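You operate a simulated robot arm through the tools that you are given. There is no shell and no other tool. Be economical: measure what you need, move in short steps, check, and stop when the job is done.

You run a simulated two-armed robot. Do the job below in one go: nothing can be reset, and whatever is moved stays where it is left.

Task
Switch the drying cabinet off and seal the damp box.
Fine: switch and heat knob to off, vent shut; side shutter and lid shut, latch locked.

It is judged by the outcome, as a careful person would: the job done as asked, and still so three seconds after it is handed in. It fails if anything else is knocked over, pushed out of place, dropped, spilled or broken. A push-on lid holds only when it is set on centred and level and pressed home; a screw cap is set on level and turned clockwise until tight.

Robot
Two 6-joint arms with two-finger parallel grippers on one trunk, on a base that drives. Base frame: it is fixed to the floor where the robot stands at the start and does not move with it; the origin is under the middle of the robot, x ahead of it, y to its left, z up. Units: mm, rad, N and s.
The left shoulder is at the start at [60, 187, 1171], the right one opposite. With the tool pointing down near the work surface each hand reaches from about 280 to 640 mm from the robot's upright axis, wherever it stands, measured 20 degrees to its own side. Places, roughly: cabinet switch [600, 0, 900]; damp box latch [700, 100, 1100]; damp box lid [900, 0, 1100]; heat knob [600, 100, 900]; hold button [600, 200, 900]; low pot (5x5x5 cm) [900, 100, 1000]; short white board (19x11x1 cm) [900, 100, 1000]; side shutter [800, -200, 1100]; turntable [500, 700, 900]; turntable lever [500, 500, 900]; vent slider [600, -100, 900]; zero button [600, 300, 900]. Payload 1.57 kg a hand.
The TCP of each hand is the grasp point between the finger pads, 30 mm short of the fingertips. In the tool frame z runs along the fingers and y along their closing line. Largest opening 110 mm; finger width 24, thickness 12; the body of the gripper, 48 by 112 mm, starts 78 mm behind the TCP.
Orientation is that of the tool frame in the base frame, as a unit quaternion [x, y, z, w]. With the fingers straight down and closing along the base's y, the tool's x points along the base's -x, its y along +y and its z along -z.

Tools
- The arms move only by the tool move_arm. It takes "left_commands", "right_commands" or both (then of equal length, played together; a hand with none holds still); each is a list of rows, each a list of 6 numbers: the shift along the tool's x, y, z in mm, then the turn, a rotation vector about the tool's x, y, z in rad. In form: [[dx, dy, dz, wx, wy, wz], ...]. A call has 1 to 8 rows; each row is the pose to reach, as a shift and turn from the pose commanded when the call began, along the tool's axes at that moment. "left_grip" and "right_grip" are, for a hand that has rows, the gripper command, from -1 (fully open) to 1 (shut), values between in proportion, set as the call begins (left out, the last holds). Each row takes 0.2 s and may step no farther than 50 mm and 0.15 rad from the row before; otherwise, or with a gripper value out of range, the whole call is refused. Where a pose cannot be reached the arm comes as near as it can. A force on the tool above 40 N (or 10 N above the force at the start of the call, whichever is more), or a blocked arm, ends the call early, and 0.2 s more pass. Each finger travels about 153 mm/s and halts on what it meets, pressing with about 28 N; the grip force reading is that of the motor and also rises with nothing between the fingers. The clock runs only during rows and for 0.2 s after the last one: add rows that repeat a pose to give the fingers time. The reply holds the time, the measured pose of the TCP, the force on the tool along the base axes, the opening and the grip force, in the units named above and with some noise, with the torque about the TCP (base axes, N m) and any sound that the robot's microphone picked up, and new pictures: "views" is both (left out), scene, wrist or none (wrist: the cameras of the hands that moved).
- Cameras (640 x 400 px; columns grow to the right, rows downward): "scene" is now at [22.6, 7, 1717.9]; the picture's right is [0.08, -1.00, 0.00], its down [-0.71, -0.06, -0.70] and it looks along [0.70, 0.06, -0.71] (base axes); focal length 281 px, centre (320, 200). "left" rides on the left gripper at [70, -16, -141] in its tool frame; the picture's right is [0.23, 0.97, 0.00], its down [-0.86, 0.20, -0.48] and it looks along [-0.47, 0.11, 0.88] (tool axes); focal length 222 px, centre (320, 200). "right" rides on the right gripper at [70, 16, -141] in its tool frame; the picture's right is [-0.23, 0.97, 0.00], its down [-0.86, -0.20, -0.48] and it looks along [-0.47, -0.11, 0.88] (tool axes); focal length 222 px, centre (320, 200). There is no depth. A picture from a camera that has moved, and an enlarged one, comes with that camera's place and axes in the base frame and with its lens.
- lift_body(by): slides the trunk up (or, below 0, down) by that many mm; the arms and the scene camera ride with it, the base frame stays. It gives what a move gives, with no picture.
- base_move(legs): drives the robot by 1 to 6 legs, each [ahead, left, turn to the left] in mm, mm and rad, along the robot's own axes; the way and the turn of a leg run together, so that a leg with both is an arc; at most 1500 mm and 3.142 rad a leg. The arms and the cameras ride along, it lands a little off, and it stops where it bumps. It gives what a move gives, and a new picture of the scene camera.
- aim_head(pan, tilt): turns the head with the scene camera to pan (to the left, within 1.501 rad either way) and tilt (down, from -0.506 to 1.204), counted from straight ahead of the robot. It gives what a move gives, and a new picture of the scene camera.
- enlarge(camera, box): a new picture of the part [left, top, right, bottom] of that camera's present view, enlarged. The clock stands still meanwhile.
- finish_job(): hands the job in; it is judged then, once.

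Go step by step. Nothing tells you exact positions but the pictures and the camera data: compare them with the known pose of the tool, close in by small moves and look again before you grip or let go. The budget is 120 turns and 260 pictures, counting those below and the enlarged ones. Unless the task says otherwise, let go and move clear before handing in, and close with one line.

The tools are called after "Call:" as name(argument=value, ...) on one line, values as JSON. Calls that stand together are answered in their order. move_arm: Moves the arms, as the interface text tells. Its arguments: {"type":"object","properties":{"left_commands":{"type":"array"},"left_grip":{"type":"number"},"right_commands":{"type":"array"},"right_grip":{"type":"number"},"views":{"type":"string","enum":["both","scene","wrist","none"]}},"required":[]} The other tools are called the same way: lift_body (by) slides the trunk up or down; base_move (legs) drives the base; aim_head (pan, tilt) turns the head that bears the scene camera; enlarge (camera, box) takes an enlarged picture of a part of a camera's view; finish_job () hands the job in.

At the start:

```text
time: 0.0
left_eef_pos: [367.7, 173.4, 1436.8]
left_ee_rot: [0.0, 1.0, 0.001, 0.001]
left_contact_force: [0.1, -0.2, 0.1]
left_wrist_torque: [0.0, 0.02, -0.01]
left_finger_gap: 110.0
left_grip_force: 0.1
right_eef_pos: [355.9, -194.8, 1438.4]
right_ee_rot: [0.0, 1.0, 0.0, -0.001]
right_contact_force: [-0.3, -0.2, 0.2]
right_wrist_torque: [0.0, 0.0, -0.01]
right_finger_gap: 110.0
right_grip_force: 0.0
trunk travel left (down, up): [-799.0, 191.0]
robot x, y, heading: [-2.3, -3.7, -0.002]
head pan, tilt: [0.082, 0.791]
```

scene: 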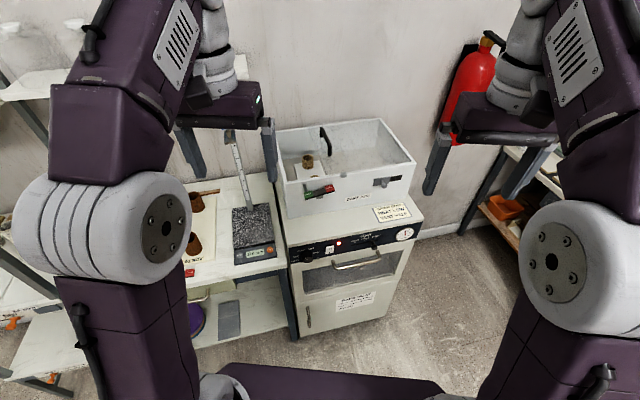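
right: 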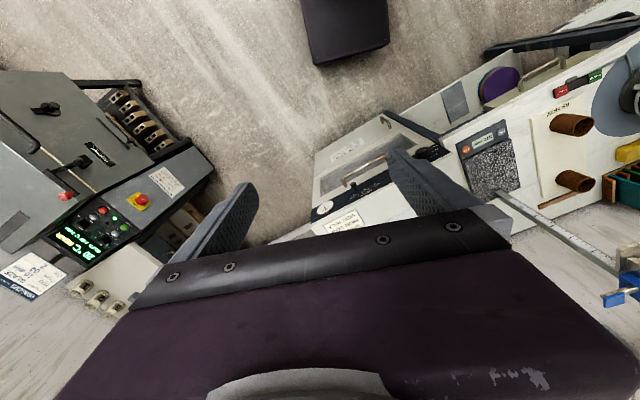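
left: 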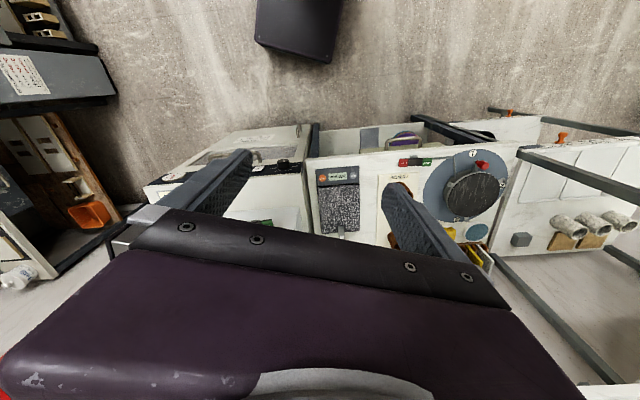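

I see the drying cabinet ahead with the damp box on top. I'll enlarge the cabinet's panel and the box first.

Call:
enlarge(camera="scene", box=[270, 210, 430, 310])

Call:
enlarge(camera="scene", box=[260, 110, 436, 220])

```text
4.00 times, centred on (350, 260) of scene
camera zoom: at [22.6, 7.0, 1717.9], right [0.08, -1.0, 0.0], down [-0.71, -0.06, -0.7], along [0.7, 0.06, -0.71], focal length 1126 px, centre (200, -40)
```

zoom: 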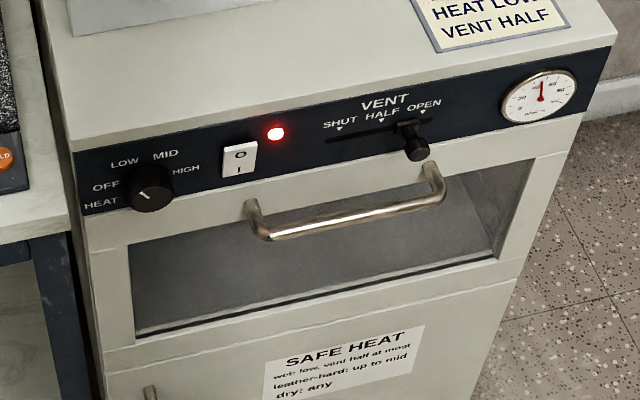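

```text
3.64 times, centred on (348, 165) of scene
camera zoom: at [22.6, 7.0, 1717.9], right [0.08, -1.0, 0.0], down [-0.71, -0.06, -0.7], along [0.7, 0.06, -0.71], focal length 1023 px, centre (218, 327)
```

zoom: 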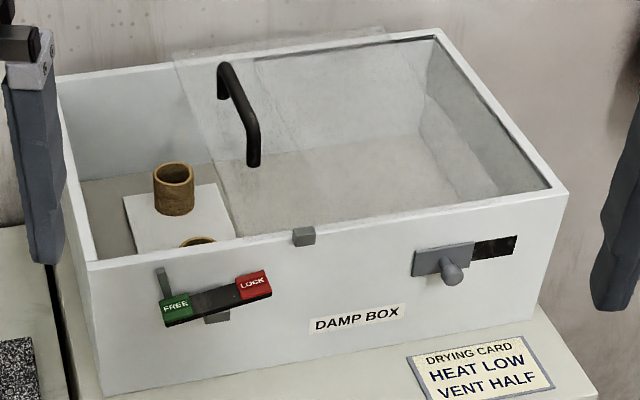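

The heat is on with the vent open, the lid is slid partway, the shutter looks open and the latch is free. I'll lower the trunk to get a second viewpoint for triangulation.

Call:
lift_body(by=-250)

Call:
aim_head(pan=0.0, tilt=0.7)

```text
time: 2.6
left_eef_pos: [366.8, 173.8, 1187.5]
left_ee_rot: [0.0, 1.0, 0.001, 0.002]
left_contact_force: [0.2, -0.1, -1.2]
left_wrist_torque: [0.01, 0.01, -0.03]
left_finger_gap: 110.2
left_grip_force: 0.1
right_eef_pos: [356.0, -196.2, 1188.3]
right_ee_rot: [0.0, 1.0, 0.001, 0.0]
right_contact_force: [-0.3, -0.2, 1.0]
right_wrist_torque: [-0.01, 0.0, 0.01]
right_finger_gap: 109.9
right_grip_force: 0.0
trunk travel left (down, up): [-549.0, 441.0]
robot x, y, heading: [-0.8, 1.9, 0.004]
head pan, tilt: [0.082, 0.791]
```

```text
time: 3.2
left_eef_pos: [367.8, 173.1, 1186.2]
left_ee_rot: [0.0, 1.0, 0.001, 0.001]
left_contact_force: [0.0, 0.2, -0.1]
left_wrist_torque: [0.05, 0.0, -0.07]
left_finger_gap: 109.8
left_grip_force: 0.1
right_eef_pos: [355.3, -194.8, 1188.0]
right_ee_rot: [0.0, 1.0, 0.0, 0.0]
right_contact_force: [0.0, -0.2, 0.1]
right_wrist_torque: [0.0, -0.02, 0.0]
right_finger_gap: 110.0
right_grip_force: 0.1
trunk travel left (down, up): [-549.0, 441.0]
robot x, y, heading: [1.9, -2.1, 0.005]
head pan, tilt: [0.0, 0.7]
camera scene: at [26.7, 0.3, 1475.5], right [0.0, -1.0, 0.0], down [-0.64, 0.0, -0.76], along [0.76, 0.0, -0.64], focal length 281 px, centre (320, 200)
```

scene: 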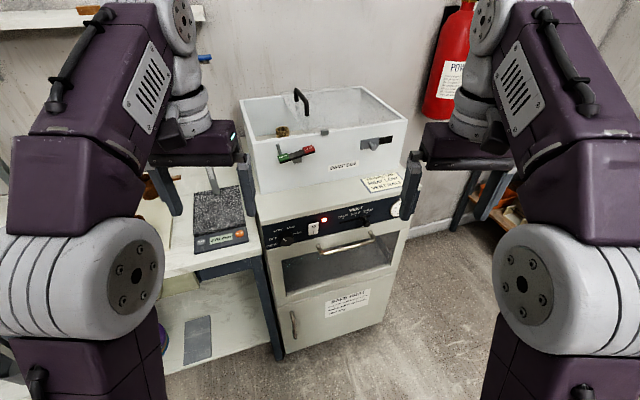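

Call:
enlarge(camera="scene", box=[230, 80, 422, 200])

Call:
enlarge(camera="scene", box=[250, 180, 410, 280])

```text
3.33 times, centred on (326, 140) of scene
camera zoom: at [26.7, 0.3, 1475.5], right [0.0, -1.0, 0.0], down [-0.64, 0.0, -0.76], along [0.76, 0.0, -0.64], focal length 938 px, centre (300, 400)
```

zoom: 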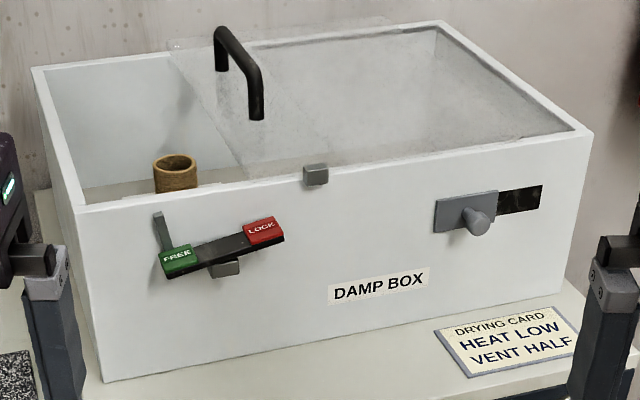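

```text
4.00 times, centred on (330, 230) of scene
camera zoom: at [26.7, 0.3, 1475.5], right [0.0, -1.0, 0.0], down [-0.64, 0.0, -0.76], along [0.76, 0.0, -0.64], focal length 1126 px, centre (280, 80)
```

zoom: 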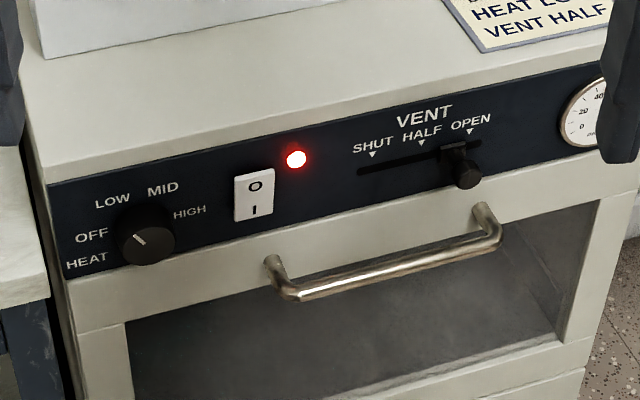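

By triangulation the cabinet front is yawed about 0.32 rad to my left, with switch at about [606,19,877], knob [572,96,871], vent [634,-142,869] and box rim z≈1115. I'll turn to face it squarely and strafe right.

Call:
base_move(legs=[[0, 0, 0.31], [0, -230, 0]])

```text
time: 6.0
left_eef_pos: [366.3, 56.6, 1186.9]
left_ee_rot: [-0.152, 0.988, 0.001, 0.0]
left_contact_force: [0.1, -1.4, 0.4]
left_wrist_torque: [0.03, -0.02, 0.0]
left_finger_gap: 109.8
left_grip_force: 0.1
right_eef_pos: [467.2, -298.8, 1188.3]
right_ee_rot: [-0.151, 0.989, -0.001, 0.0]
right_contact_force: [-0.4, -1.4, 0.9]
right_wrist_torque: [-0.02, -0.06, 0.03]
right_finger_gap: 110.0
right_grip_force: 0.0
trunk travel left (down, up): [-549.0, 441.0]
robot x, y, heading: [66.6, -217.8, 0.306]
head pan, tilt: [0.0, 0.7]
camera scene: at [94.7, -210.6, 1475.5], right [0.3, -0.95, 0.0], down [-0.61, -0.19, -0.76], along [0.73, 0.23, -0.64], focal length 281 px, centre (320, 200)
```

scene: 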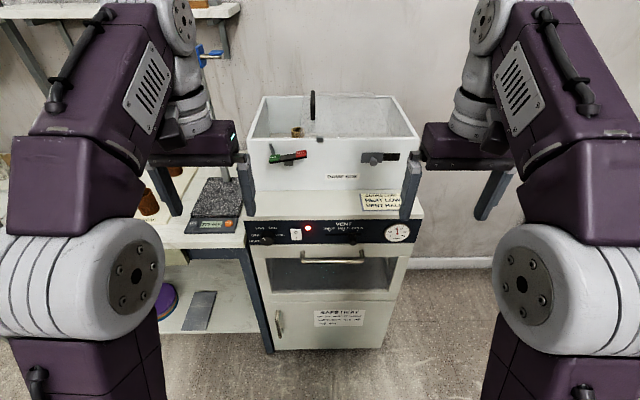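

Call:
enlarge(camera="scene", box=[238, 80, 430, 200])

Call:
enlarge(camera="scene", box=[240, 205, 424, 320])

```text
3.33 times, centred on (334, 140) of scene
camera zoom: at [94.7, -210.6, 1475.5], right [0.3, -0.95, 0.0], down [-0.61, -0.19, -0.76], along [0.73, 0.23, -0.64], focal length 938 px, centre (273, 400)
```

zoom: 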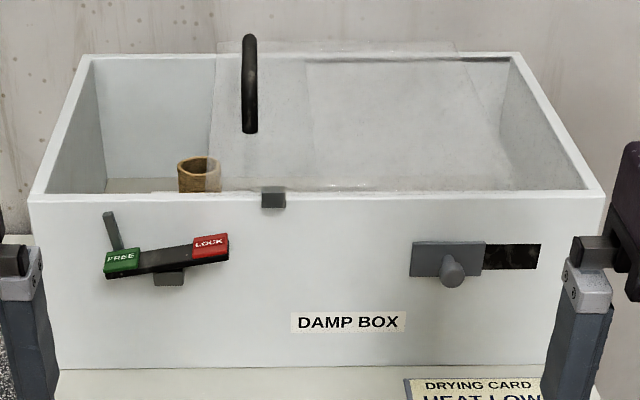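

```text
3.48 times, centred on (332, 262) of scene
camera zoom: at [94.7, -210.6, 1475.5], right [0.3, -0.95, 0.0], down [-0.61, -0.19, -0.76], along [0.73, 0.23, -0.64], focal length 979 px, centre (278, -17)
```

zoom: 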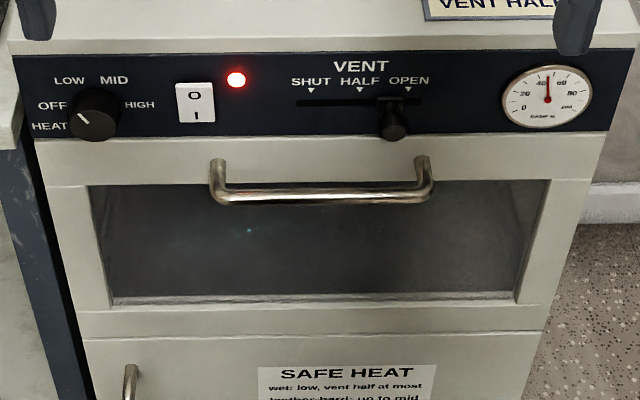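

The view is now square to the cabinet. The lid's sliding pane must go left about 130 mm until its lug meets the latch hook, the shutter goes right, the vent goes left, the switch's top O is pressed and the knob goes to OFF. I'll start with the panel by pitching the left hand to horizontal while lowering it.

Call:
move_arm(left_commands=[[-15, -3, 25, 0, -0.15, 0], [-30, -6, 50, 0, -0.3, 0], [-45, -9, 75, 0, -0.45, 0], [-60, -12, 100, 0, -0.6, 0], [-75, -15, 125, 0, -0.75, 0], [-85, -18, 150, 0, -0.9, 0], [-95, -21, 175, 0, -1.05, 0], [-100, -24, 200, 0, -1.2, 0]], left_grip=-0.2)

```text
time: 7.8
left_eef_pos: [458.0, 31.7, 1018.7]
left_ee_rot: [-0.107, 0.897, 0.004, 0.429]
left_contact_force: [1.0, 0.6, -0.7]
left_wrist_torque: [-0.01, 0.01, -0.01]
left_finger_gap: 66.2
left_grip_force: 0.0
left hand out of reach, approached as far as the arm can: row 6, 7, 8
right_eef_pos: [466.8, -299.0, 1187.6]
right_ee_rot: [-0.151, 0.988, 0.0, 0.0]
right_contact_force: [-0.7, 0.0, 0.2]
right_wrist_torque: [-0.02, -0.04, 0.02]
right_finger_gap: 109.8
right_grip_force: 0.1
trunk travel left (down, up): [-549.0, 441.0]
robot x, y, heading: [67.0, -223.2, 0.301]
head pan, tilt: [0.0, 0.7]
camera scene: at [94.2, -210.3, 1475.5], right [0.3, -0.95, 0.0], down [-0.61, -0.19, -0.77], along [0.73, 0.23, -0.64], focal length 281 px, centre (320, 200)
camera left: at [312.0, -11.7, 1055.3], right [-0.33, 0.91, -0.26], down [0.11, 0.31, 0.94], along [0.94, 0.28, -0.2], focal length 222 px, centre (320, 200)
```

scene: 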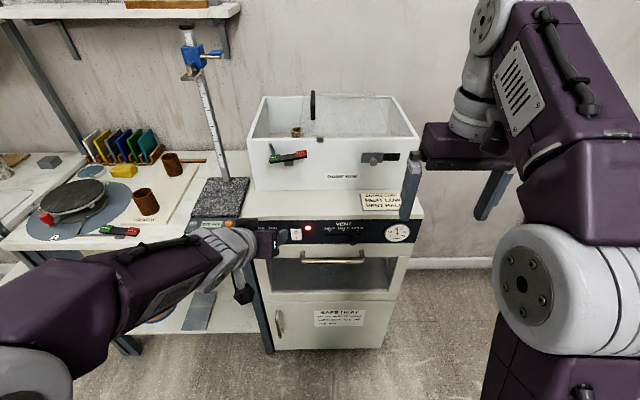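
left: 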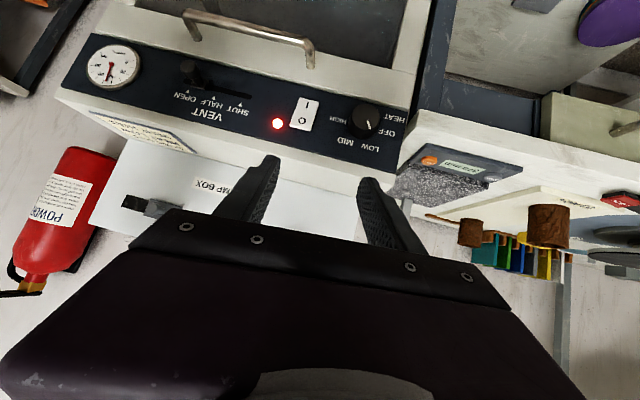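

The left arm stopped short in pitch at that spot. I'll try lower and slightly further forward, continuing the pitch.

Call:
move_arm(left_commands=[[20, 0, 23, 0, 0, 0], [40, 0, 46, 0, 0, 0], [60, 0, 69, 0, -0.15, 0], [80, 0, 91, 0, -0.3, 0], [80, 0, 91, 0, -0.45, 0], [80, 0, 91, 0, -0.6, 0]])

```text
time: 9.2
left_eef_pos: [515.1, 36.7, 1053.4]
left_ee_rot: [-0.103, 0.753, 0.032, 0.649]
left_contact_force: [-0.3, 0.6, 0.5]
left_wrist_torque: [-0.01, 0.02, 0.03]
left_finger_gap: 66.0
left_grip_force: 0.1
left hand out of reach, approached as far as the arm can: row 3, 4, 5, 6
right_eef_pos: [467.2, -297.3, 1188.7]
right_ee_rot: [-0.151, 0.988, 0.0, 0.0]
right_contact_force: [-0.6, -1.1, -0.3]
right_wrist_torque: [0.04, 0.0, -0.01]
right_finger_gap: 110.1
right_grip_force: 0.0
trunk travel left (down, up): [-549.0, 441.0]
robot x, y, heading: [72.3, -221.7, 0.303]
head pan, tilt: [0.0, 0.7]
camera scene: at [95.1, -210.2, 1475.5], right [0.3, -0.95, 0.0], down [-0.61, -0.19, -0.76], along [0.73, 0.23, -0.64], focal length 281 px, centre (320, 200)
camera left: at [373.0, -13.4, 1007.4], right [-0.22, 0.93, -0.31], down [-0.39, 0.2, 0.9], along [0.89, 0.32, 0.32], focal length 222 px, centre (320, 200)
```

scene: 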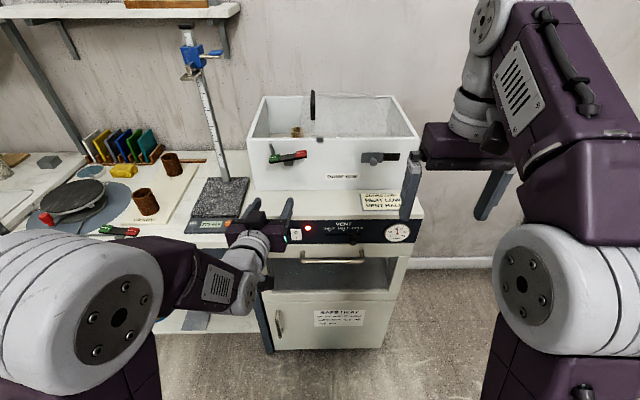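
left: 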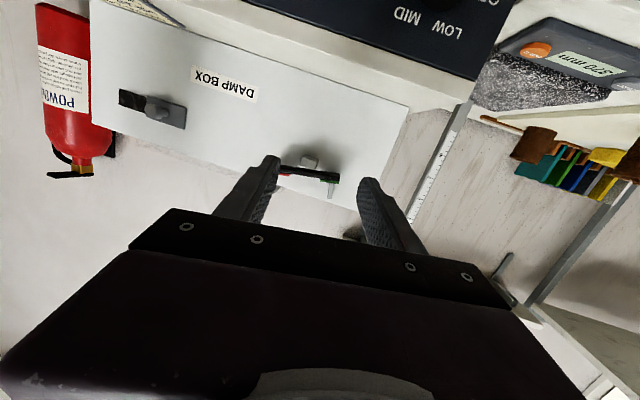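

The tool is nearly horizontal now, at about shoulder height +130. I'll use the trunk to bring it to panel height.

Call:
lift_body(by=-180)

Call:
move_arm(left_commands=[[0, 0, 0, 0, 0, 0]])

```text
time: 11.2
left_eef_pos: [514.3, 36.3, 872.1]
left_ee_rot: [-0.103, 0.753, 0.032, 0.65]
left_contact_force: [0.2, -0.9, 0.2]
left_wrist_torque: [0.0, 0.02, 0.0]
left_finger_gap: 65.8
left_grip_force: 0.2
right_eef_pos: [466.4, -299.9, 1007.9]
right_ee_rot: [-0.151, 0.989, 0.0, 0.0]
right_contact_force: [0.0, 0.3, -0.3]
right_wrist_torque: [0.0, 0.0, -0.02]
right_finger_gap: 110.1
right_grip_force: 0.0
trunk travel left (down, up): [-369.0, 621.0]
robot x, y, heading: [72.5, -217.2, 0.303]
head pan, tilt: [0.0, 0.7]
```

```text
time: 11.6
left_eef_pos: [515.0, 35.9, 872.6]
left_ee_rot: [-0.103, 0.753, 0.032, 0.649]
left_contact_force: [0.0, 0.0, 0.1]
left_wrist_torque: [-0.04, 0.0, 0.03]
left_finger_gap: 66.2
left_grip_force: 0.1
right_eef_pos: [467.2, -299.6, 1008.4]
right_ee_rot: [-0.152, 0.988, 0.0, 0.0]
right_contact_force: [-0.3, 0.2, 0.0]
right_wrist_torque: [0.0, -0.03, 0.03]
right_finger_gap: 110.1
right_grip_force: 0.0
trunk travel left (down, up): [-369.0, 621.0]
robot x, y, heading: [66.8, -218.2, 0.302]
head pan, tilt: [0.0, 0.7]
camera scene: at [94.6, -210.5, 1295.6], right [0.3, -0.95, 0.0], down [-0.61, -0.19, -0.76], along [0.73, 0.23, -0.64], focal length 281 px, centre (320, 200)
camera left: at [372.6, -13.7, 827.4], right [-0.22, 0.93, -0.31], down [-0.39, 0.2, 0.9], along [0.89, 0.32, 0.31], focal length 222 px, centre (320, 200)
```

scene: 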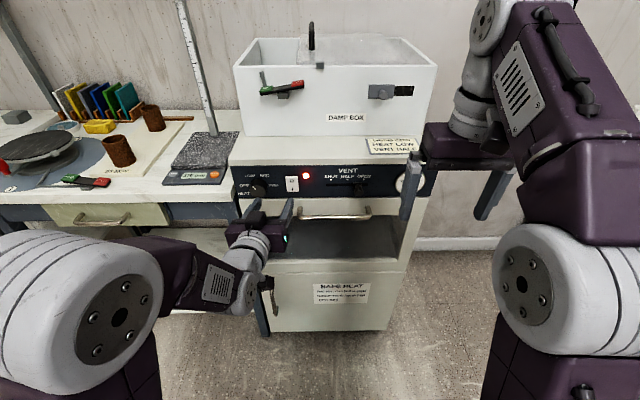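
left: 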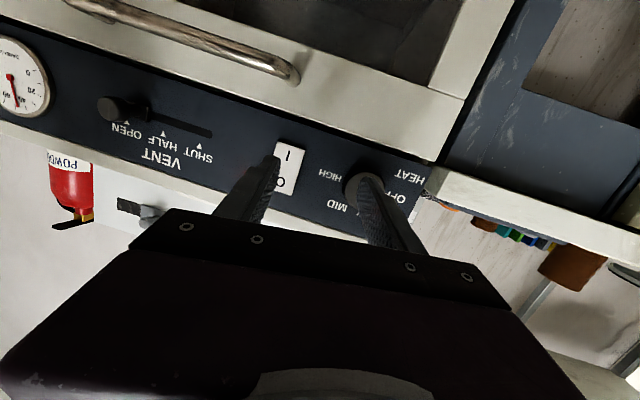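

Commands restart from the reached pose, good. I'll zoom on the panel from this lower viewpoint.

Call:
enlarge(camera="scene", box=[225, 150, 353, 230])

Call:
enlarge(camera="left", box=[240, 120, 432, 240])

```text
5.00 times, centred on (289, 190) of scene
camera zoom: at [94.6, -210.5, 1295.6], right [0.3, -0.95, 0.0], down [-0.61, -0.19, -0.76], along [0.73, 0.23, -0.64], focal length 1407 px, centre (475, 250)
```

zoom: 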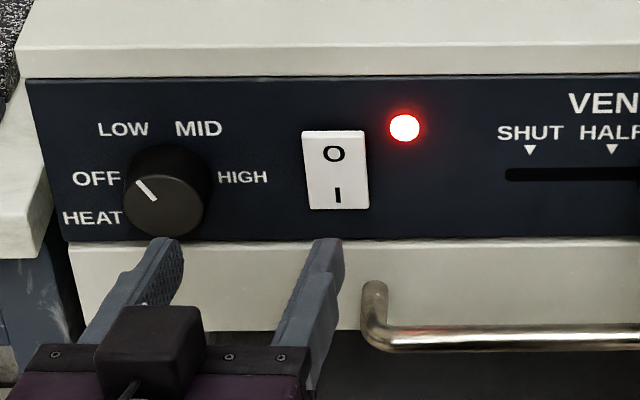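

```text
3.33 times, centred on (336, 180) of left
camera zoom: at [372.6, -13.7, 827.4], right [-0.22, 0.93, -0.31], down [-0.39, 0.2, 0.9], along [0.89, 0.32, 0.31], focal length 740 px, centre (267, 267)
```

zoom: 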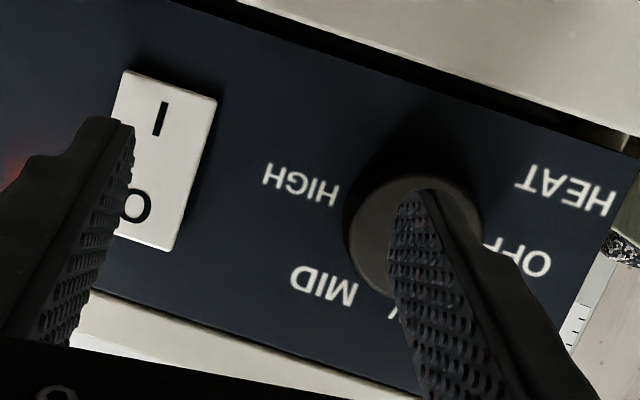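

Knob points at LOW; OFF is 60° counter-clockwise. Switch O is at about [600,20,893]. I'll close the left fingers, straighten the hand and go in front of the O.

Call:
move_arm(left_commands=[[-10, -22, 4, -0.065, -0.08, 0.04], [-22, -43, 7, -0.13, -0.15, 0.08], [-22, -43, 7, -0.13, -0.15, 0.08]], left_grip=1)

```text
time: 12.4
left_eef_pos: [546.4, 13.3, 943.9]
left_ee_rot: [-0.112, 0.704, 0.114, 0.692]
left_contact_force: [0.2, 0.4, 0.3]
left_wrist_torque: [0.0, 0.03, 0.01]
left_finger_gap: 0.0
left_grip_force: 20.8
left hand out of reach, approached as far as the arm can: row 1, 2, 3
right_eef_pos: [466.7, -298.3, 1008.6]
right_ee_rot: [-0.151, 0.988, 0.001, 0.0]
right_contact_force: [-0.3, 0.3, -0.3]
right_wrist_torque: [0.03, -0.03, -0.03]
right_finger_gap: 110.1
right_grip_force: 0.1
trunk travel left (down, up): [-369.0, 621.0]
robot x, y, heading: [69.7, -220.7, 0.305]
head pan, tilt: [0.0, 0.7]
camera scene: at [94.5, -210.4, 1295.5], right [0.3, -0.95, 0.0], down [-0.61, -0.19, -0.76], along [0.73, 0.23, -0.64], focal length 281 px, centre (320, 200)
camera left: at [417.6, -47.3, 876.9], right [-0.31, 0.92, -0.22], down [-0.5, 0.04, 0.86], along [0.81, 0.38, 0.45], focal length 222 px, centre (320, 200)
```

scene: 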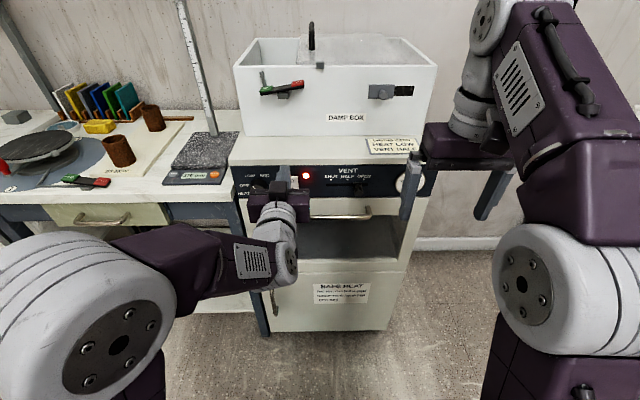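
left: 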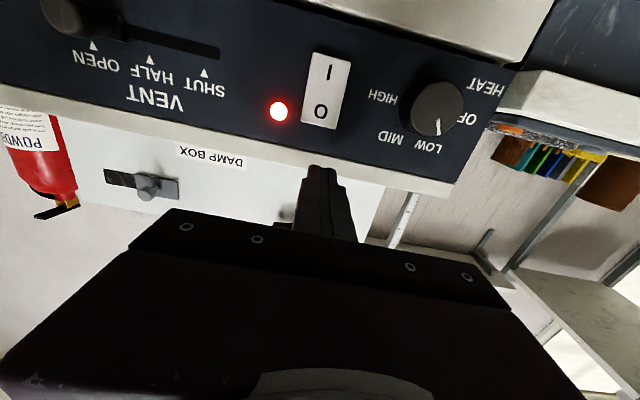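

Orientation is now perfect, only 50 mm high. I'll drop the trunk 47 mm, then shift 10 mm right and press forward.

Call:
lift_body(by=-47)

Call:
move_arm(left_commands=[[0, -8, 0, 0, 0, 0], [0, -8, 12, 0, 0, 0]])

```text
time: 13.2
left_eef_pos: [548.4, 12.0, 896.5]
left_ee_rot: [-0.112, 0.704, 0.114, 0.692]
left_contact_force: [0.0, 0.0, 0.6]
left_wrist_torque: [0.02, 0.01, -0.03]
left_finger_gap: 0.0
left_grip_force: 21.3
right_eef_pos: [467.1, -298.9, 961.9]
right_ee_rot: [-0.151, 0.989, 0.0, 0.0]
right_contact_force: [-0.4, 0.2, 0.1]
right_wrist_torque: [0.0, -0.02, -0.02]
right_finger_gap: 110.0
right_grip_force: 0.0
trunk travel left (down, up): [-322.0, 668.0]
robot x, y, heading: [66.5, -214.0, 0.306]
head pan, tilt: [0.0, 0.7]
```

```text
time: 13.8
left_eef_pos: [562.3, 9.0, 893.4]
left_ee_rot: [-0.11, 0.705, 0.112, 0.691]
left_contact_force: [-0.3, -0.7, 0.0]
left_wrist_torque: [-0.02, -0.01, 0.0]
left_finger_gap: 0.0
left_grip_force: 21.8
right_eef_pos: [467.5, -297.7, 961.2]
right_ee_rot: [-0.15, 0.989, -0.001, 0.0]
right_contact_force: [-0.6, 0.2, -0.2]
right_wrist_torque: [0.01, 0.0, -0.01]
right_finger_gap: 110.2
right_grip_force: 0.0
trunk travel left (down, up): [-322.0, 668.0]
robot x, y, heading: [68.2, -218.4, 0.3]
head pan, tilt: [0.0, 0.7]
camera scene: at [95.0, -210.4, 1248.5], right [0.3, -0.95, 0.0], down [-0.61, -0.19, -0.76], along [0.73, 0.23, -0.64], focal length 281 px, centre (320, 200)
camera left: at [432.5, -51.1, 827.7], right [-0.31, 0.92, -0.22], down [-0.5, 0.04, 0.86], along [0.81, 0.38, 0.45], focal length 222 px, centre (320, 200)
```

scene: 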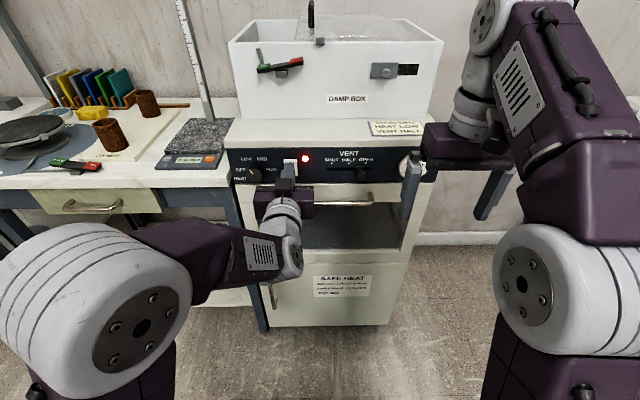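
left: 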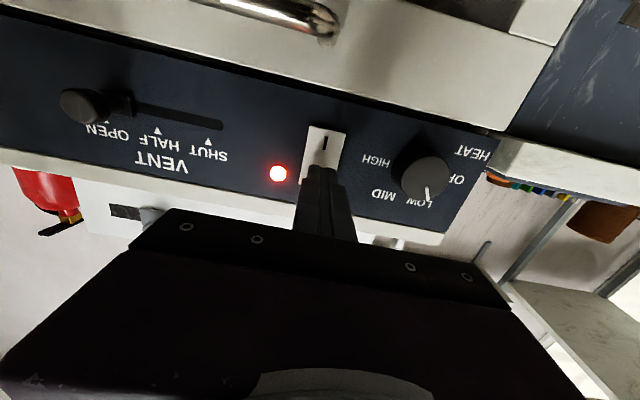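

Tips are aligned with O. Pressing forward.

Call:
move_arm(left_commands=[[0, 0, 6, 0, 0, 0], [0, 0, 12, 0, 0, 0], [0, 0, 17, 0, 0, 0], [0, 0, 20, 0, 0, 0]])

```text
time: 14.6
left_eef_pos: [567.9, 12.1, 895.1]
left_ee_rot: [-0.11, 0.705, 0.112, 0.691]
left_contact_force: [-30.6, -7.2, 4.8]
left_wrist_torque: [-0.17, 0.2, 0.06]
left_finger_gap: 0.0
left_grip_force: 20.8
right_eef_pos: [461.8, -300.1, 963.1]
right_ee_rot: [-0.152, 0.988, 0.001, 0.002]
right_contact_force: [0.3, -0.7, 0.6]
right_wrist_torque: [-0.03, 0.04, 0.0]
right_finger_gap: 110.0
right_grip_force: 0.1
trunk travel left (down, up): [-322.0, 668.0]
robot x, y, heading: [65.3, -220.3, 0.303]
head pan, tilt: [0.0, 0.7]
stopped in row 3 (left hand): the force on the tool passed its limit at 46 N (the readings are from after the stop); the commanded pose is now the measured one
camera scene: at [87.1, -212.5, 1248.8], right [0.3, -0.95, 0.0], down [-0.61, -0.19, -0.77], along [0.73, 0.23, -0.64], focal length 281 px, centre (320, 200)
camera left: at [438.3, -48.3, 829.4], right [-0.31, 0.93, -0.22], down [-0.5, 0.04, 0.86], along [0.81, 0.38, 0.45], focal length 222 px, centre (320, 200)
```

scene: 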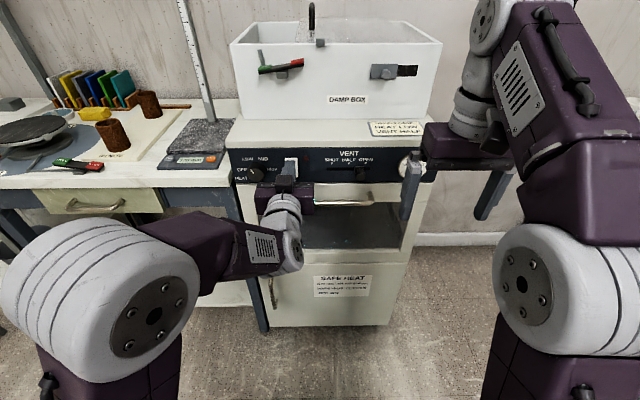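
left: 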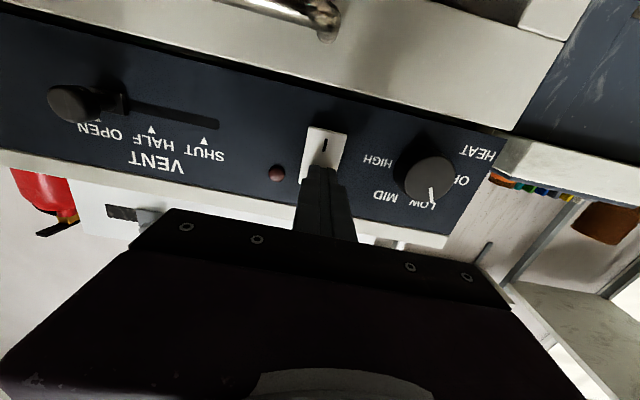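

The red lamp went out: switch is off. Now backing off and shifting to the heat knob at about [565,97,873].

Call:
move_arm(left_commands=[[0, 0, -40, 0, 0, 0], [0, 0, -60, 0, 0, 0], [0, 40, -60, 0, 0, 0], [0, 82, -60, 0, 0, 0], [0, 82, -60, 0, 0, 0]], left_grip=1, views="none")

Call:
lift_body(by=-22)

Call:
move_arm(left_commands=[[0, 0, 0, 0, 0, 0], [0, 0, 0, 0, 0, 0]], left_grip=-0.2)

```text
time: 15.8
left_eef_pos: [491.6, 72.6, 896.7]
left_ee_rot: [-0.111, 0.707, 0.112, 0.689]
left_contact_force: [-0.3, -0.2, 0.9]
left_wrist_torque: [-0.01, 0.01, 0.02]
left_finger_gap: 0.0
left_grip_force: 21.5
left hand out of reach, approached as far as the arm can: row 2
right_eef_pos: [466.3, -298.8, 962.2]
right_ee_rot: [-0.152, 0.988, 0.0, 0.0]
right_contact_force: [-0.2, 0.3, 0.7]
right_wrist_torque: [0.02, 0.01, -0.02]
right_finger_gap: 110.0
right_grip_force: 0.1
trunk travel left (down, up): [-322.0, 668.0]
robot x, y, heading: [69.8, -218.9, 0.31]
head pan, tilt: [0.0, 0.7]
```

```text
time: 16.4
left_eef_pos: [489.4, 72.4, 874.9]
left_ee_rot: [-0.11, 0.708, 0.112, 0.689]
left_contact_force: [0.3, -0.5, -0.2]
left_wrist_torque: [0.0, -0.01, -0.01]
left_finger_gap: 0.0
left_grip_force: 21.4
right_eef_pos: [466.0, -297.6, 938.8]
right_ee_rot: [-0.152, 0.988, 0.0, 0.0]
right_contact_force: [0.1, -0.9, 0.2]
right_wrist_torque: [0.02, 0.01, -0.05]
right_finger_gap: 109.7
right_grip_force: 0.1
trunk travel left (down, up): [-300.0, 690.0]
robot x, y, heading: [68.3, -220.2, 0.304]
head pan, tilt: [0.0, 0.7]
```

```text
time: 17.1
left_eef_pos: [491.1, 71.8, 874.3]
left_ee_rot: [-0.11, 0.707, 0.112, 0.689]
left_contact_force: [0.0, -0.5, -0.5]
left_wrist_torque: [0.01, 0.03, 0.0]
left_finger_gap: 65.9
left_grip_force: 0.0
right_eef_pos: [467.5, -299.6, 939.9]
right_ee_rot: [-0.152, 0.988, 0.0, 0.0]
right_contact_force: [0.1, 0.0, -0.3]
right_wrist_torque: [0.02, 0.0, -0.03]
right_finger_gap: 110.2
right_grip_force: 0.0
trunk travel left (down, up): [-300.0, 690.0]
robot x, y, heading: [67.0, -217.5, 0.306]
head pan, tilt: [0.0, 0.7]
camera scene: at [94.0, -210.6, 1226.5], right [0.3, -0.95, 0.0], down [-0.61, -0.19, -0.76], along [0.73, 0.23, -0.64], focal length 281 px, centre (320, 200)
camera left: at [361.1, 12.6, 808.4], right [-0.31, 0.92, -0.22], down [-0.49, 0.04, 0.87], along [0.81, 0.38, 0.44], focal length 222 px, centre (320, 200)
```

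scene: 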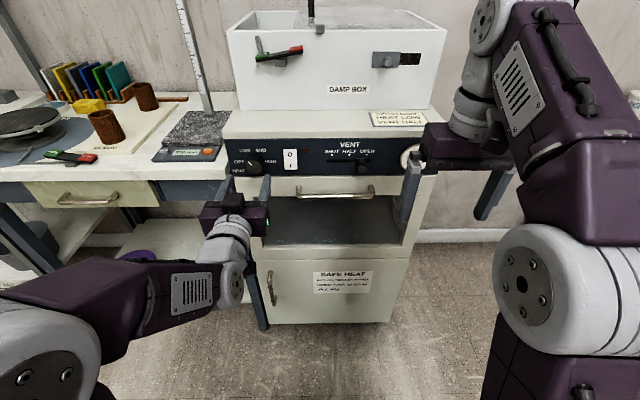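
left: 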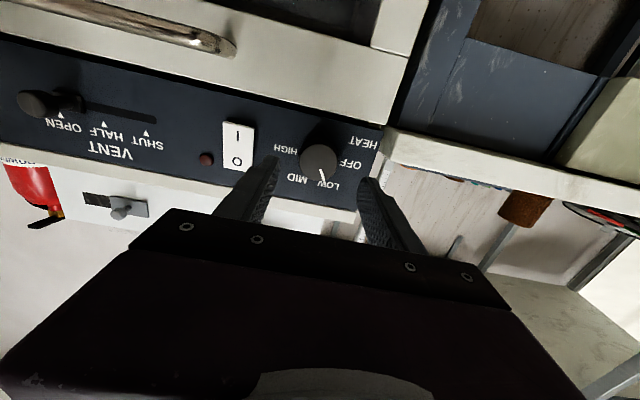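

Fingers straddle the knob axis. Advancing 50 mm, watching for contact.

Call:
move_arm(left_commands=[[0, 0, 20, 0, 0, 0], [0, 0, 38, 0, 0, 0], [0, 0, 50, 0, 0, 0]])

Call:
enlarge(camera="scene", box=[205, 120, 333, 200])

```text
time: 17.9
left_eef_pos: [536.7, 88.6, 872.7]
left_ee_rot: [-0.111, 0.708, 0.112, 0.689]
left_contact_force: [0.4, 0.8, -0.5]
left_wrist_torque: [0.02, 0.03, -0.01]
left_finger_gap: 66.0
left_grip_force: 0.1
right_eef_pos: [466.4, -297.8, 939.0]
right_ee_rot: [-0.152, 0.988, 0.0, -0.001]
right_contact_force: [1.4, -0.6, 0.5]
right_wrist_torque: [0.01, -0.04, 0.02]
right_finger_gap: 110.0
right_grip_force: 0.0
trunk travel left (down, up): [-300.0, 690.0]
robot x, y, heading: [69.5, -213.0, 0.306]
head pan, tilt: [0.0, 0.7]
camera scene: at [94.2, -210.5, 1226.5], right [0.3, -0.95, 0.0], down [-0.61, -0.19, -0.76], along [0.73, 0.23, -0.64], focal length 281 px, centre (320, 200)
camera left: at [408.6, 29.2, 806.6], right [-0.31, 0.92, -0.22], down [-0.49, 0.04, 0.87], along [0.81, 0.38, 0.44], focal length 222 px, centre (320, 200)
```

scene: 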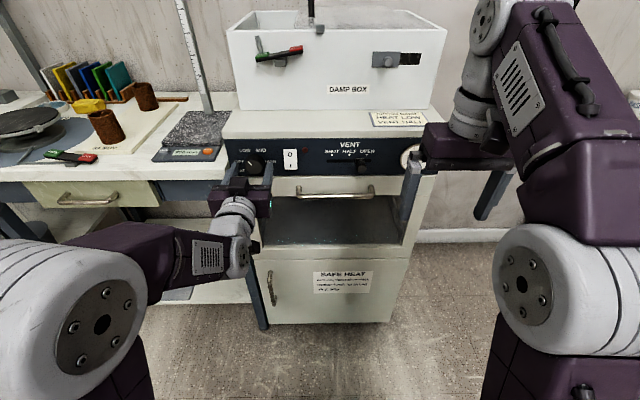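
left: 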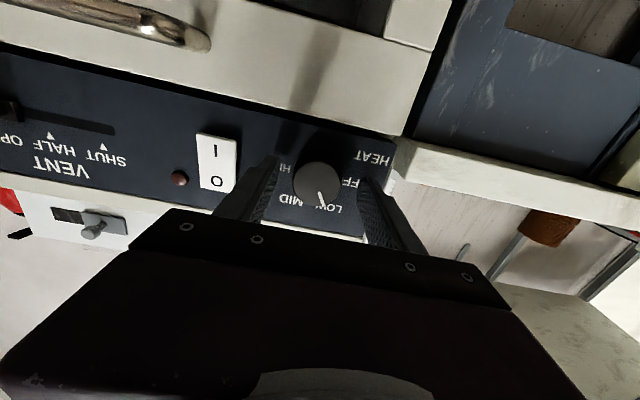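

```text
5.00 times, centred on (269, 160) of scene
camera zoom: at [94.2, -210.5, 1226.5], right [0.3, -0.95, 0.0], down [-0.61, -0.19, -0.76], along [0.73, 0.23, -0.64], focal length 1407 px, centre (575, 400)
```

zoom: 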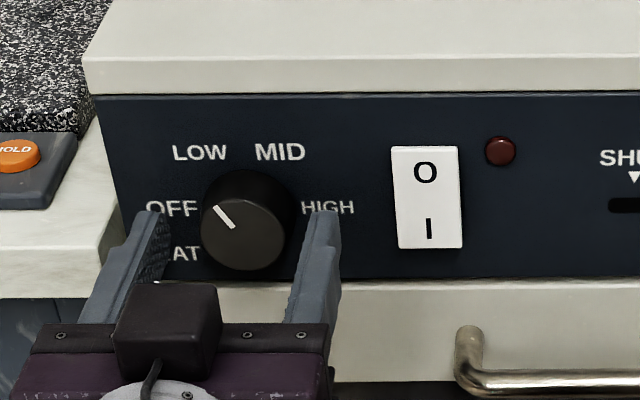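

Fingers flank the knob. I'll advance 3 mm and close to grip it.

Call:
move_arm(left_commands=[[0, 0, 3, 0, 0, 0], [0, 0, 3, 0, 0, 0], [0, 0, 3, 0, 0, 0]], left_grip=0.6)

```text
time: 18.6
left_eef_pos: [538.8, 87.1, 872.5]
left_ee_rot: [-0.11, 0.708, 0.113, 0.688]
left_contact_force: [-15.8, -16.2, -6.6]
left_wrist_torque: [-0.02, 0.06, -0.61]
left_finger_gap: 39.7
left_grip_force: 45.0
right_eef_pos: [464.5, -301.4, 940.5]
right_ee_rot: [-0.153, 0.988, 0.001, 0.001]
right_contact_force: [0.1, -0.1, 0.9]
right_wrist_torque: [0.01, 0.0, 0.01]
right_finger_gap: 109.8
right_grip_force: 0.2
trunk travel left (down, up): [-300.0, 690.0]
robot x, y, heading: [68.5, -217.4, 0.306]
head pan, tilt: [0.0, 0.7]
camera scene: at [91.7, -213.1, 1226.5], right [0.3, -0.95, 0.0], down [-0.61, -0.19, -0.77], along [0.73, 0.23, -0.64], focal length 281 px, centre (320, 200)
camera left: at [409.6, 27.9, 806.8], right [-0.31, 0.93, -0.22], down [-0.49, 0.04, 0.87], along [0.81, 0.38, 0.44], focal length 222 px, centre (320, 200)
```

scene: 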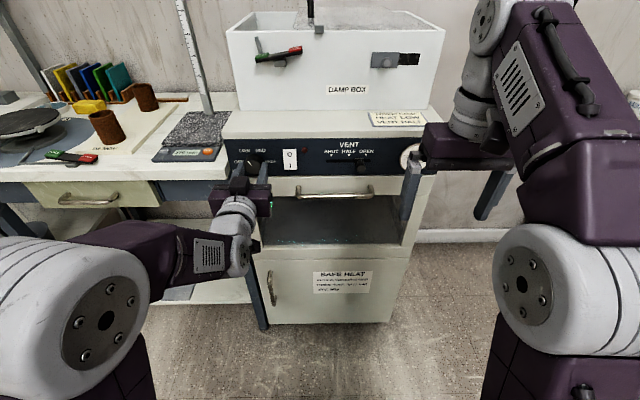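
left: 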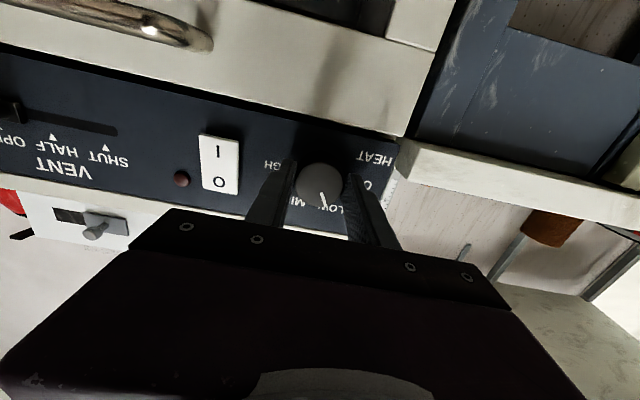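

Gripped at 39.7 mm. Turning counter-clockwise 60°, easing back 2 mm.

Call:
move_arm(left_commands=[[0, -1, -2, 0, 0, 0], [0, -1, -2, 0, 0, -0.15], [0, -1, -2, 0, 0, -0.3], [0, -1, -2, 0, 0, -0.45], [0, -1, -2, 0, 0, -0.6], [0, -1, -2, 0, 0, -0.75], [0, -1, -2, 0, 0, -0.9], [0, -1, -2, 0, 0, -1.05]])

Call:
enlarge(camera="scene", box=[205, 120, 333, 200])

```text
time: 20.4
left_eef_pos: [540.2, 85.1, 873.8]
left_ee_rot: [-0.449, 0.556, -0.249, 0.654]
left_contact_force: [-1.5, -14.2, -3.4]
left_wrist_torque: [-0.03, 0.07, -1.38]
left_finger_gap: 39.7
left_grip_force: 45.0
right_eef_pos: [466.4, -300.7, 937.6]
right_ee_rot: [-0.152, 0.988, 0.001, 0.0]
right_contact_force: [0.1, 0.4, 0.6]
right_wrist_torque: [0.0, 0.01, 0.03]
right_finger_gap: 109.9
right_grip_force: 0.0
trunk travel left (down, up): [-300.0, 690.0]
robot x, y, heading: [68.2, -217.4, 0.303]
head pan, tilt: [0.0, 0.7]
camera scene: at [94.0, -213.0, 1226.6], right [0.3, -0.95, 0.0], down [-0.61, -0.19, -0.77], along [0.73, 0.23, -0.64], focal length 281 px, centre (320, 200)
camera left: at [428.0, -23.8, 856.4], right [-0.11, 0.27, -0.96], down [-0.71, 0.65, 0.27], along [0.69, 0.71, 0.12], focal length 222 px, centre (320, 200)
```

scene: 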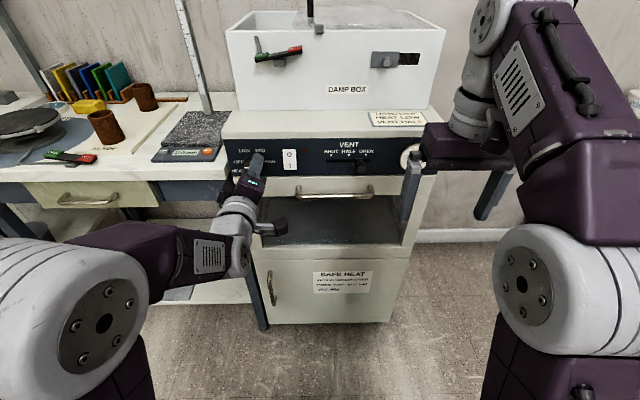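
left: 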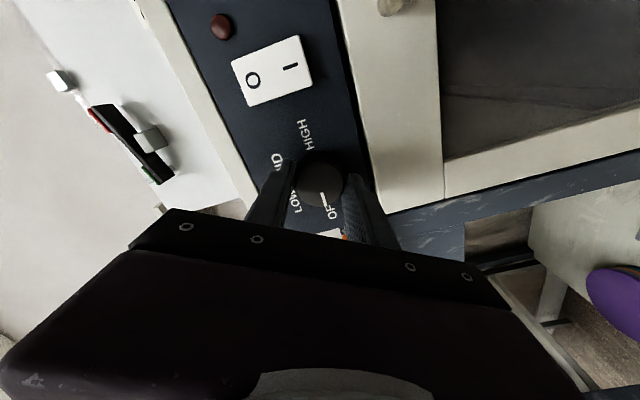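

```text
5.00 times, centred on (269, 160) of scene
camera zoom: at [94.0, -213.0, 1226.6], right [0.3, -0.95, 0.0], down [-0.61, -0.19, -0.77], along [0.73, 0.23, -0.64], focal length 1407 px, centre (575, 400)
```

zoom: 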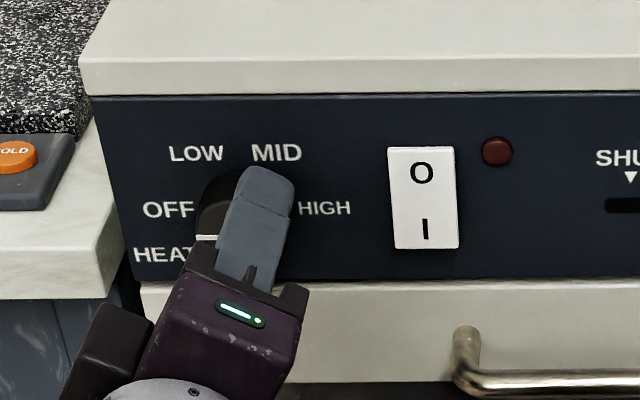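

The pointer now looks horizontal at OFF. Releasing and backing off to check.

Call:
move_arm(left_commands=[[0, 0, 0, 0, 0, 0], [0, 0, 0, 0, 0, 0], [0, 0, -30, 0, 0, 0], [0, 0, -55, 0, 0, 0]], left_grip=-0.2, views="none")

Call:
enlarge(camera="scene", box=[205, 120, 333, 200])

Call:
enlarge(camera="left", box=[240, 120, 400, 220])

```text
time: 21.4
left_eef_pos: [488.6, 71.7, 876.1]
left_ee_rot: [-0.45, 0.557, -0.247, 0.653]
left_contact_force: [-0.1, -1.2, -0.2]
left_wrist_torque: [0.0, 0.01, 0.01]
left_finger_gap: 65.9
left_grip_force: 0.0
left hand out of reach, approached as far as the arm can: row 4
right_eef_pos: [467.5, -298.9, 939.9]
right_ee_rot: [-0.152, 0.988, 0.0, -0.001]
right_contact_force: [0.1, 0.1, 0.0]
right_wrist_torque: [-0.05, 0.0, 0.0]
right_finger_gap: 109.9
right_grip_force: 0.0
trunk travel left (down, up): [-300.0, 690.0]
robot x, y, heading: [66.1, -214.4, 0.306]
head pan, tilt: [0.0, 0.7]
```

```text
5.00 times, centred on (269, 160) of scene
camera zoom: at [93.7, -210.7, 1226.5], right [0.3, -0.95, 0.0], down [-0.61, -0.19, -0.77], along [0.73, 0.23, -0.64], focal length 1407 px, centre (575, 400)
```

zoom: 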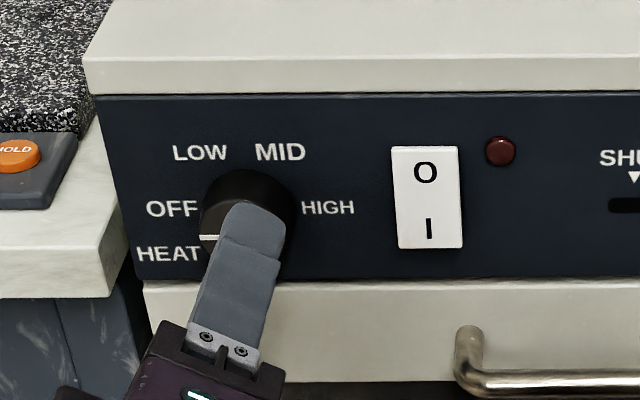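

```text
4.00 times, centred on (320, 170) of left
camera zoom: at [377.5, -37.4, 858.7], right [-0.12, 0.27, -0.96], down [-0.71, 0.65, 0.27], along [0.69, 0.71, 0.12], focal length 888 px, centre (320, 320)
```

zoom: 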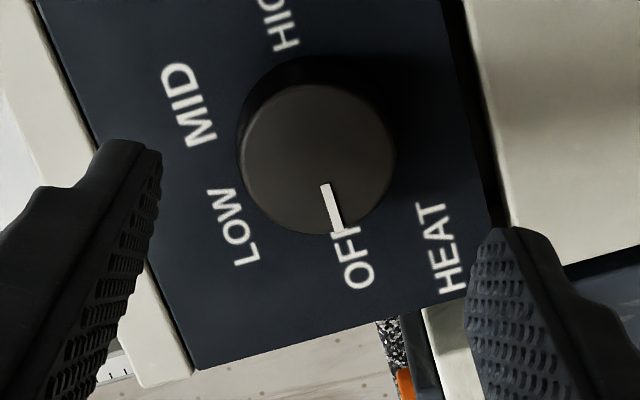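

Heat is at OFF. The vent will be done by the right arm; I'll level the left hand's roll later. Pitching the right hand up while moving it forward.

Call:
move_arm(right_commands=[[-15, 8, 6, 0, -0.15, 0], [-30, 16, 12, 0, -0.3, 0], [-45, 24, 18, 0, -0.45, 0], [-60, 32, 24, 0, -0.6, 0], [-75, 40, 32, 0, -0.75, 0], [-90, 46, 40, 0, -0.9, 0], [-105, 50, 50, 0, -1.05, 0], [-120, 50, 60, 0, -1.2, 0]], right_grip=1)

```text
time: 23.2
left_eef_pos: [490.3, 72.6, 874.6]
left_ee_rot: [-0.45, 0.557, -0.247, 0.653]
left_contact_force: [0.4, 0.1, 0.1]
left_wrist_torque: [0.02, 0.01, 0.0]
left_finger_gap: 66.0
left_grip_force: 0.0
right_eef_pos: [561.3, -221.1, 882.1]
right_ee_rot: [-0.122, 0.831, 0.076, 0.538]
right_contact_force: [0.3, -0.4, 0.8]
right_wrist_torque: [0.02, 0.02, 0.04]
right_finger_gap: 0.1
right_grip_force: 21.2
right hand out of reach, approached as far as the arm can: row 8
trunk travel left (down, up): [-300.0, 690.0]
robot x, y, heading: [68.8, -218.1, 0.307]
head pan, tilt: [0.0, 0.7]
camera scene: at [94.1, -210.6, 1226.5], right [0.3, -0.95, 0.0], down [-0.61, -0.19, -0.76], along [0.73, 0.23, -0.64], focal length 281 px, centre (320, 200)
camera right: at [405.7, -251.4, 876.1], right [-0.19, 0.96, 0.2], down [-0.03, -0.21, 0.98], along [0.98, 0.18, 0.06], focal length 222 px, centre (320, 200)
```

scene: 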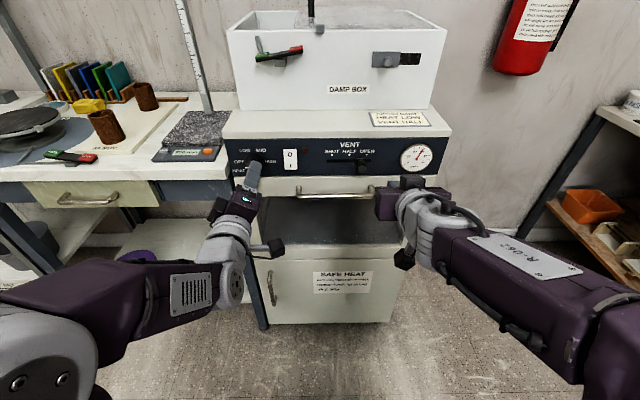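
right: 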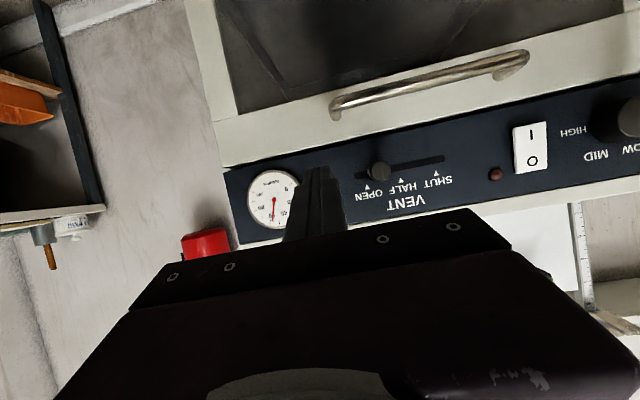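

The slider cap sits at about [634,-142,872]. I'll level the right hand and line up just right of it.

Call:
move_arm(right_commands=[[4, 8, 1, -0.01, -0.14, 0], [8, 16, 2, -0.02, -0.28, 0], [8, 20, 3, -0.04, -0.4, 0], [8, 20, 3, -0.04, -0.4, 0]])

```text
time: 24.2
left_eef_pos: [490.2, 72.4, 874.8]
left_ee_rot: [-0.45, 0.557, -0.248, 0.653]
left_contact_force: [0.0, -0.1, -0.3]
left_wrist_torque: [0.0, -0.03, -0.04]
left_finger_gap: 66.0
left_grip_force: 0.0
right_eef_pos: [566.6, -194.2, 881.3]
right_ee_rot: [-0.115, 0.705, 0.113, 0.69]
right_contact_force: [0.4, -0.5, 0.9]
right_wrist_torque: [0.02, 0.0, -0.01]
right_finger_gap: 0.4
right_grip_force: 21.2
right hand out of reach, approached as far as the arm can: row 3, 4
trunk travel left (down, up): [-300.0, 690.0]
robot x, y, heading: [67.9, -217.4, 0.308]
head pan, tilt: [0.0, 0.7]
camera scene: at [93.7, -210.8, 1226.5], right [0.3, -0.95, 0.0], down [-0.61, -0.19, -0.77], along [0.73, 0.23, -0.64], focal length 281 px, centre (320, 200)
camera right: at [425.3, -225.7, 815.9], right [-0.31, 0.92, 0.23], down [-0.37, -0.34, 0.86], along [0.88, 0.18, 0.45], focal length 222 px, centre (320, 200)
```

scene: 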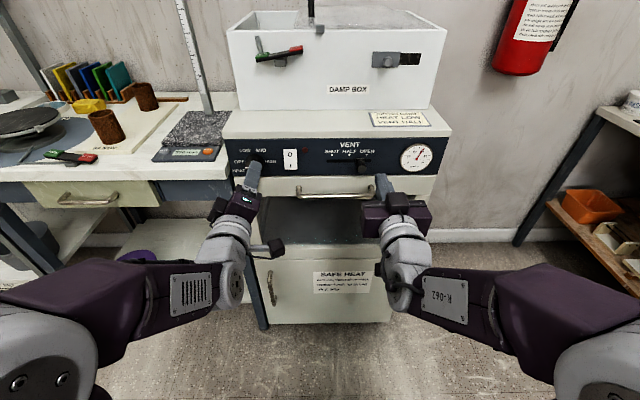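
right: 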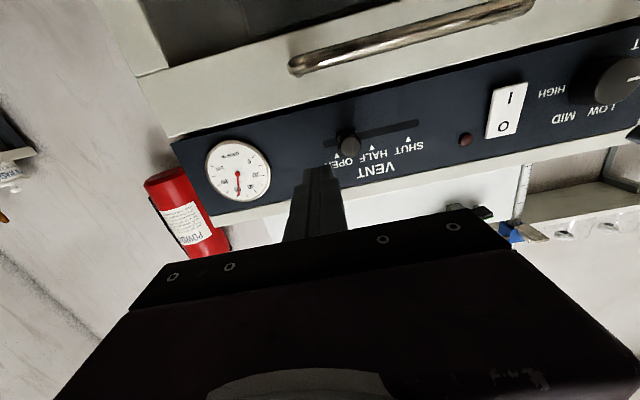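

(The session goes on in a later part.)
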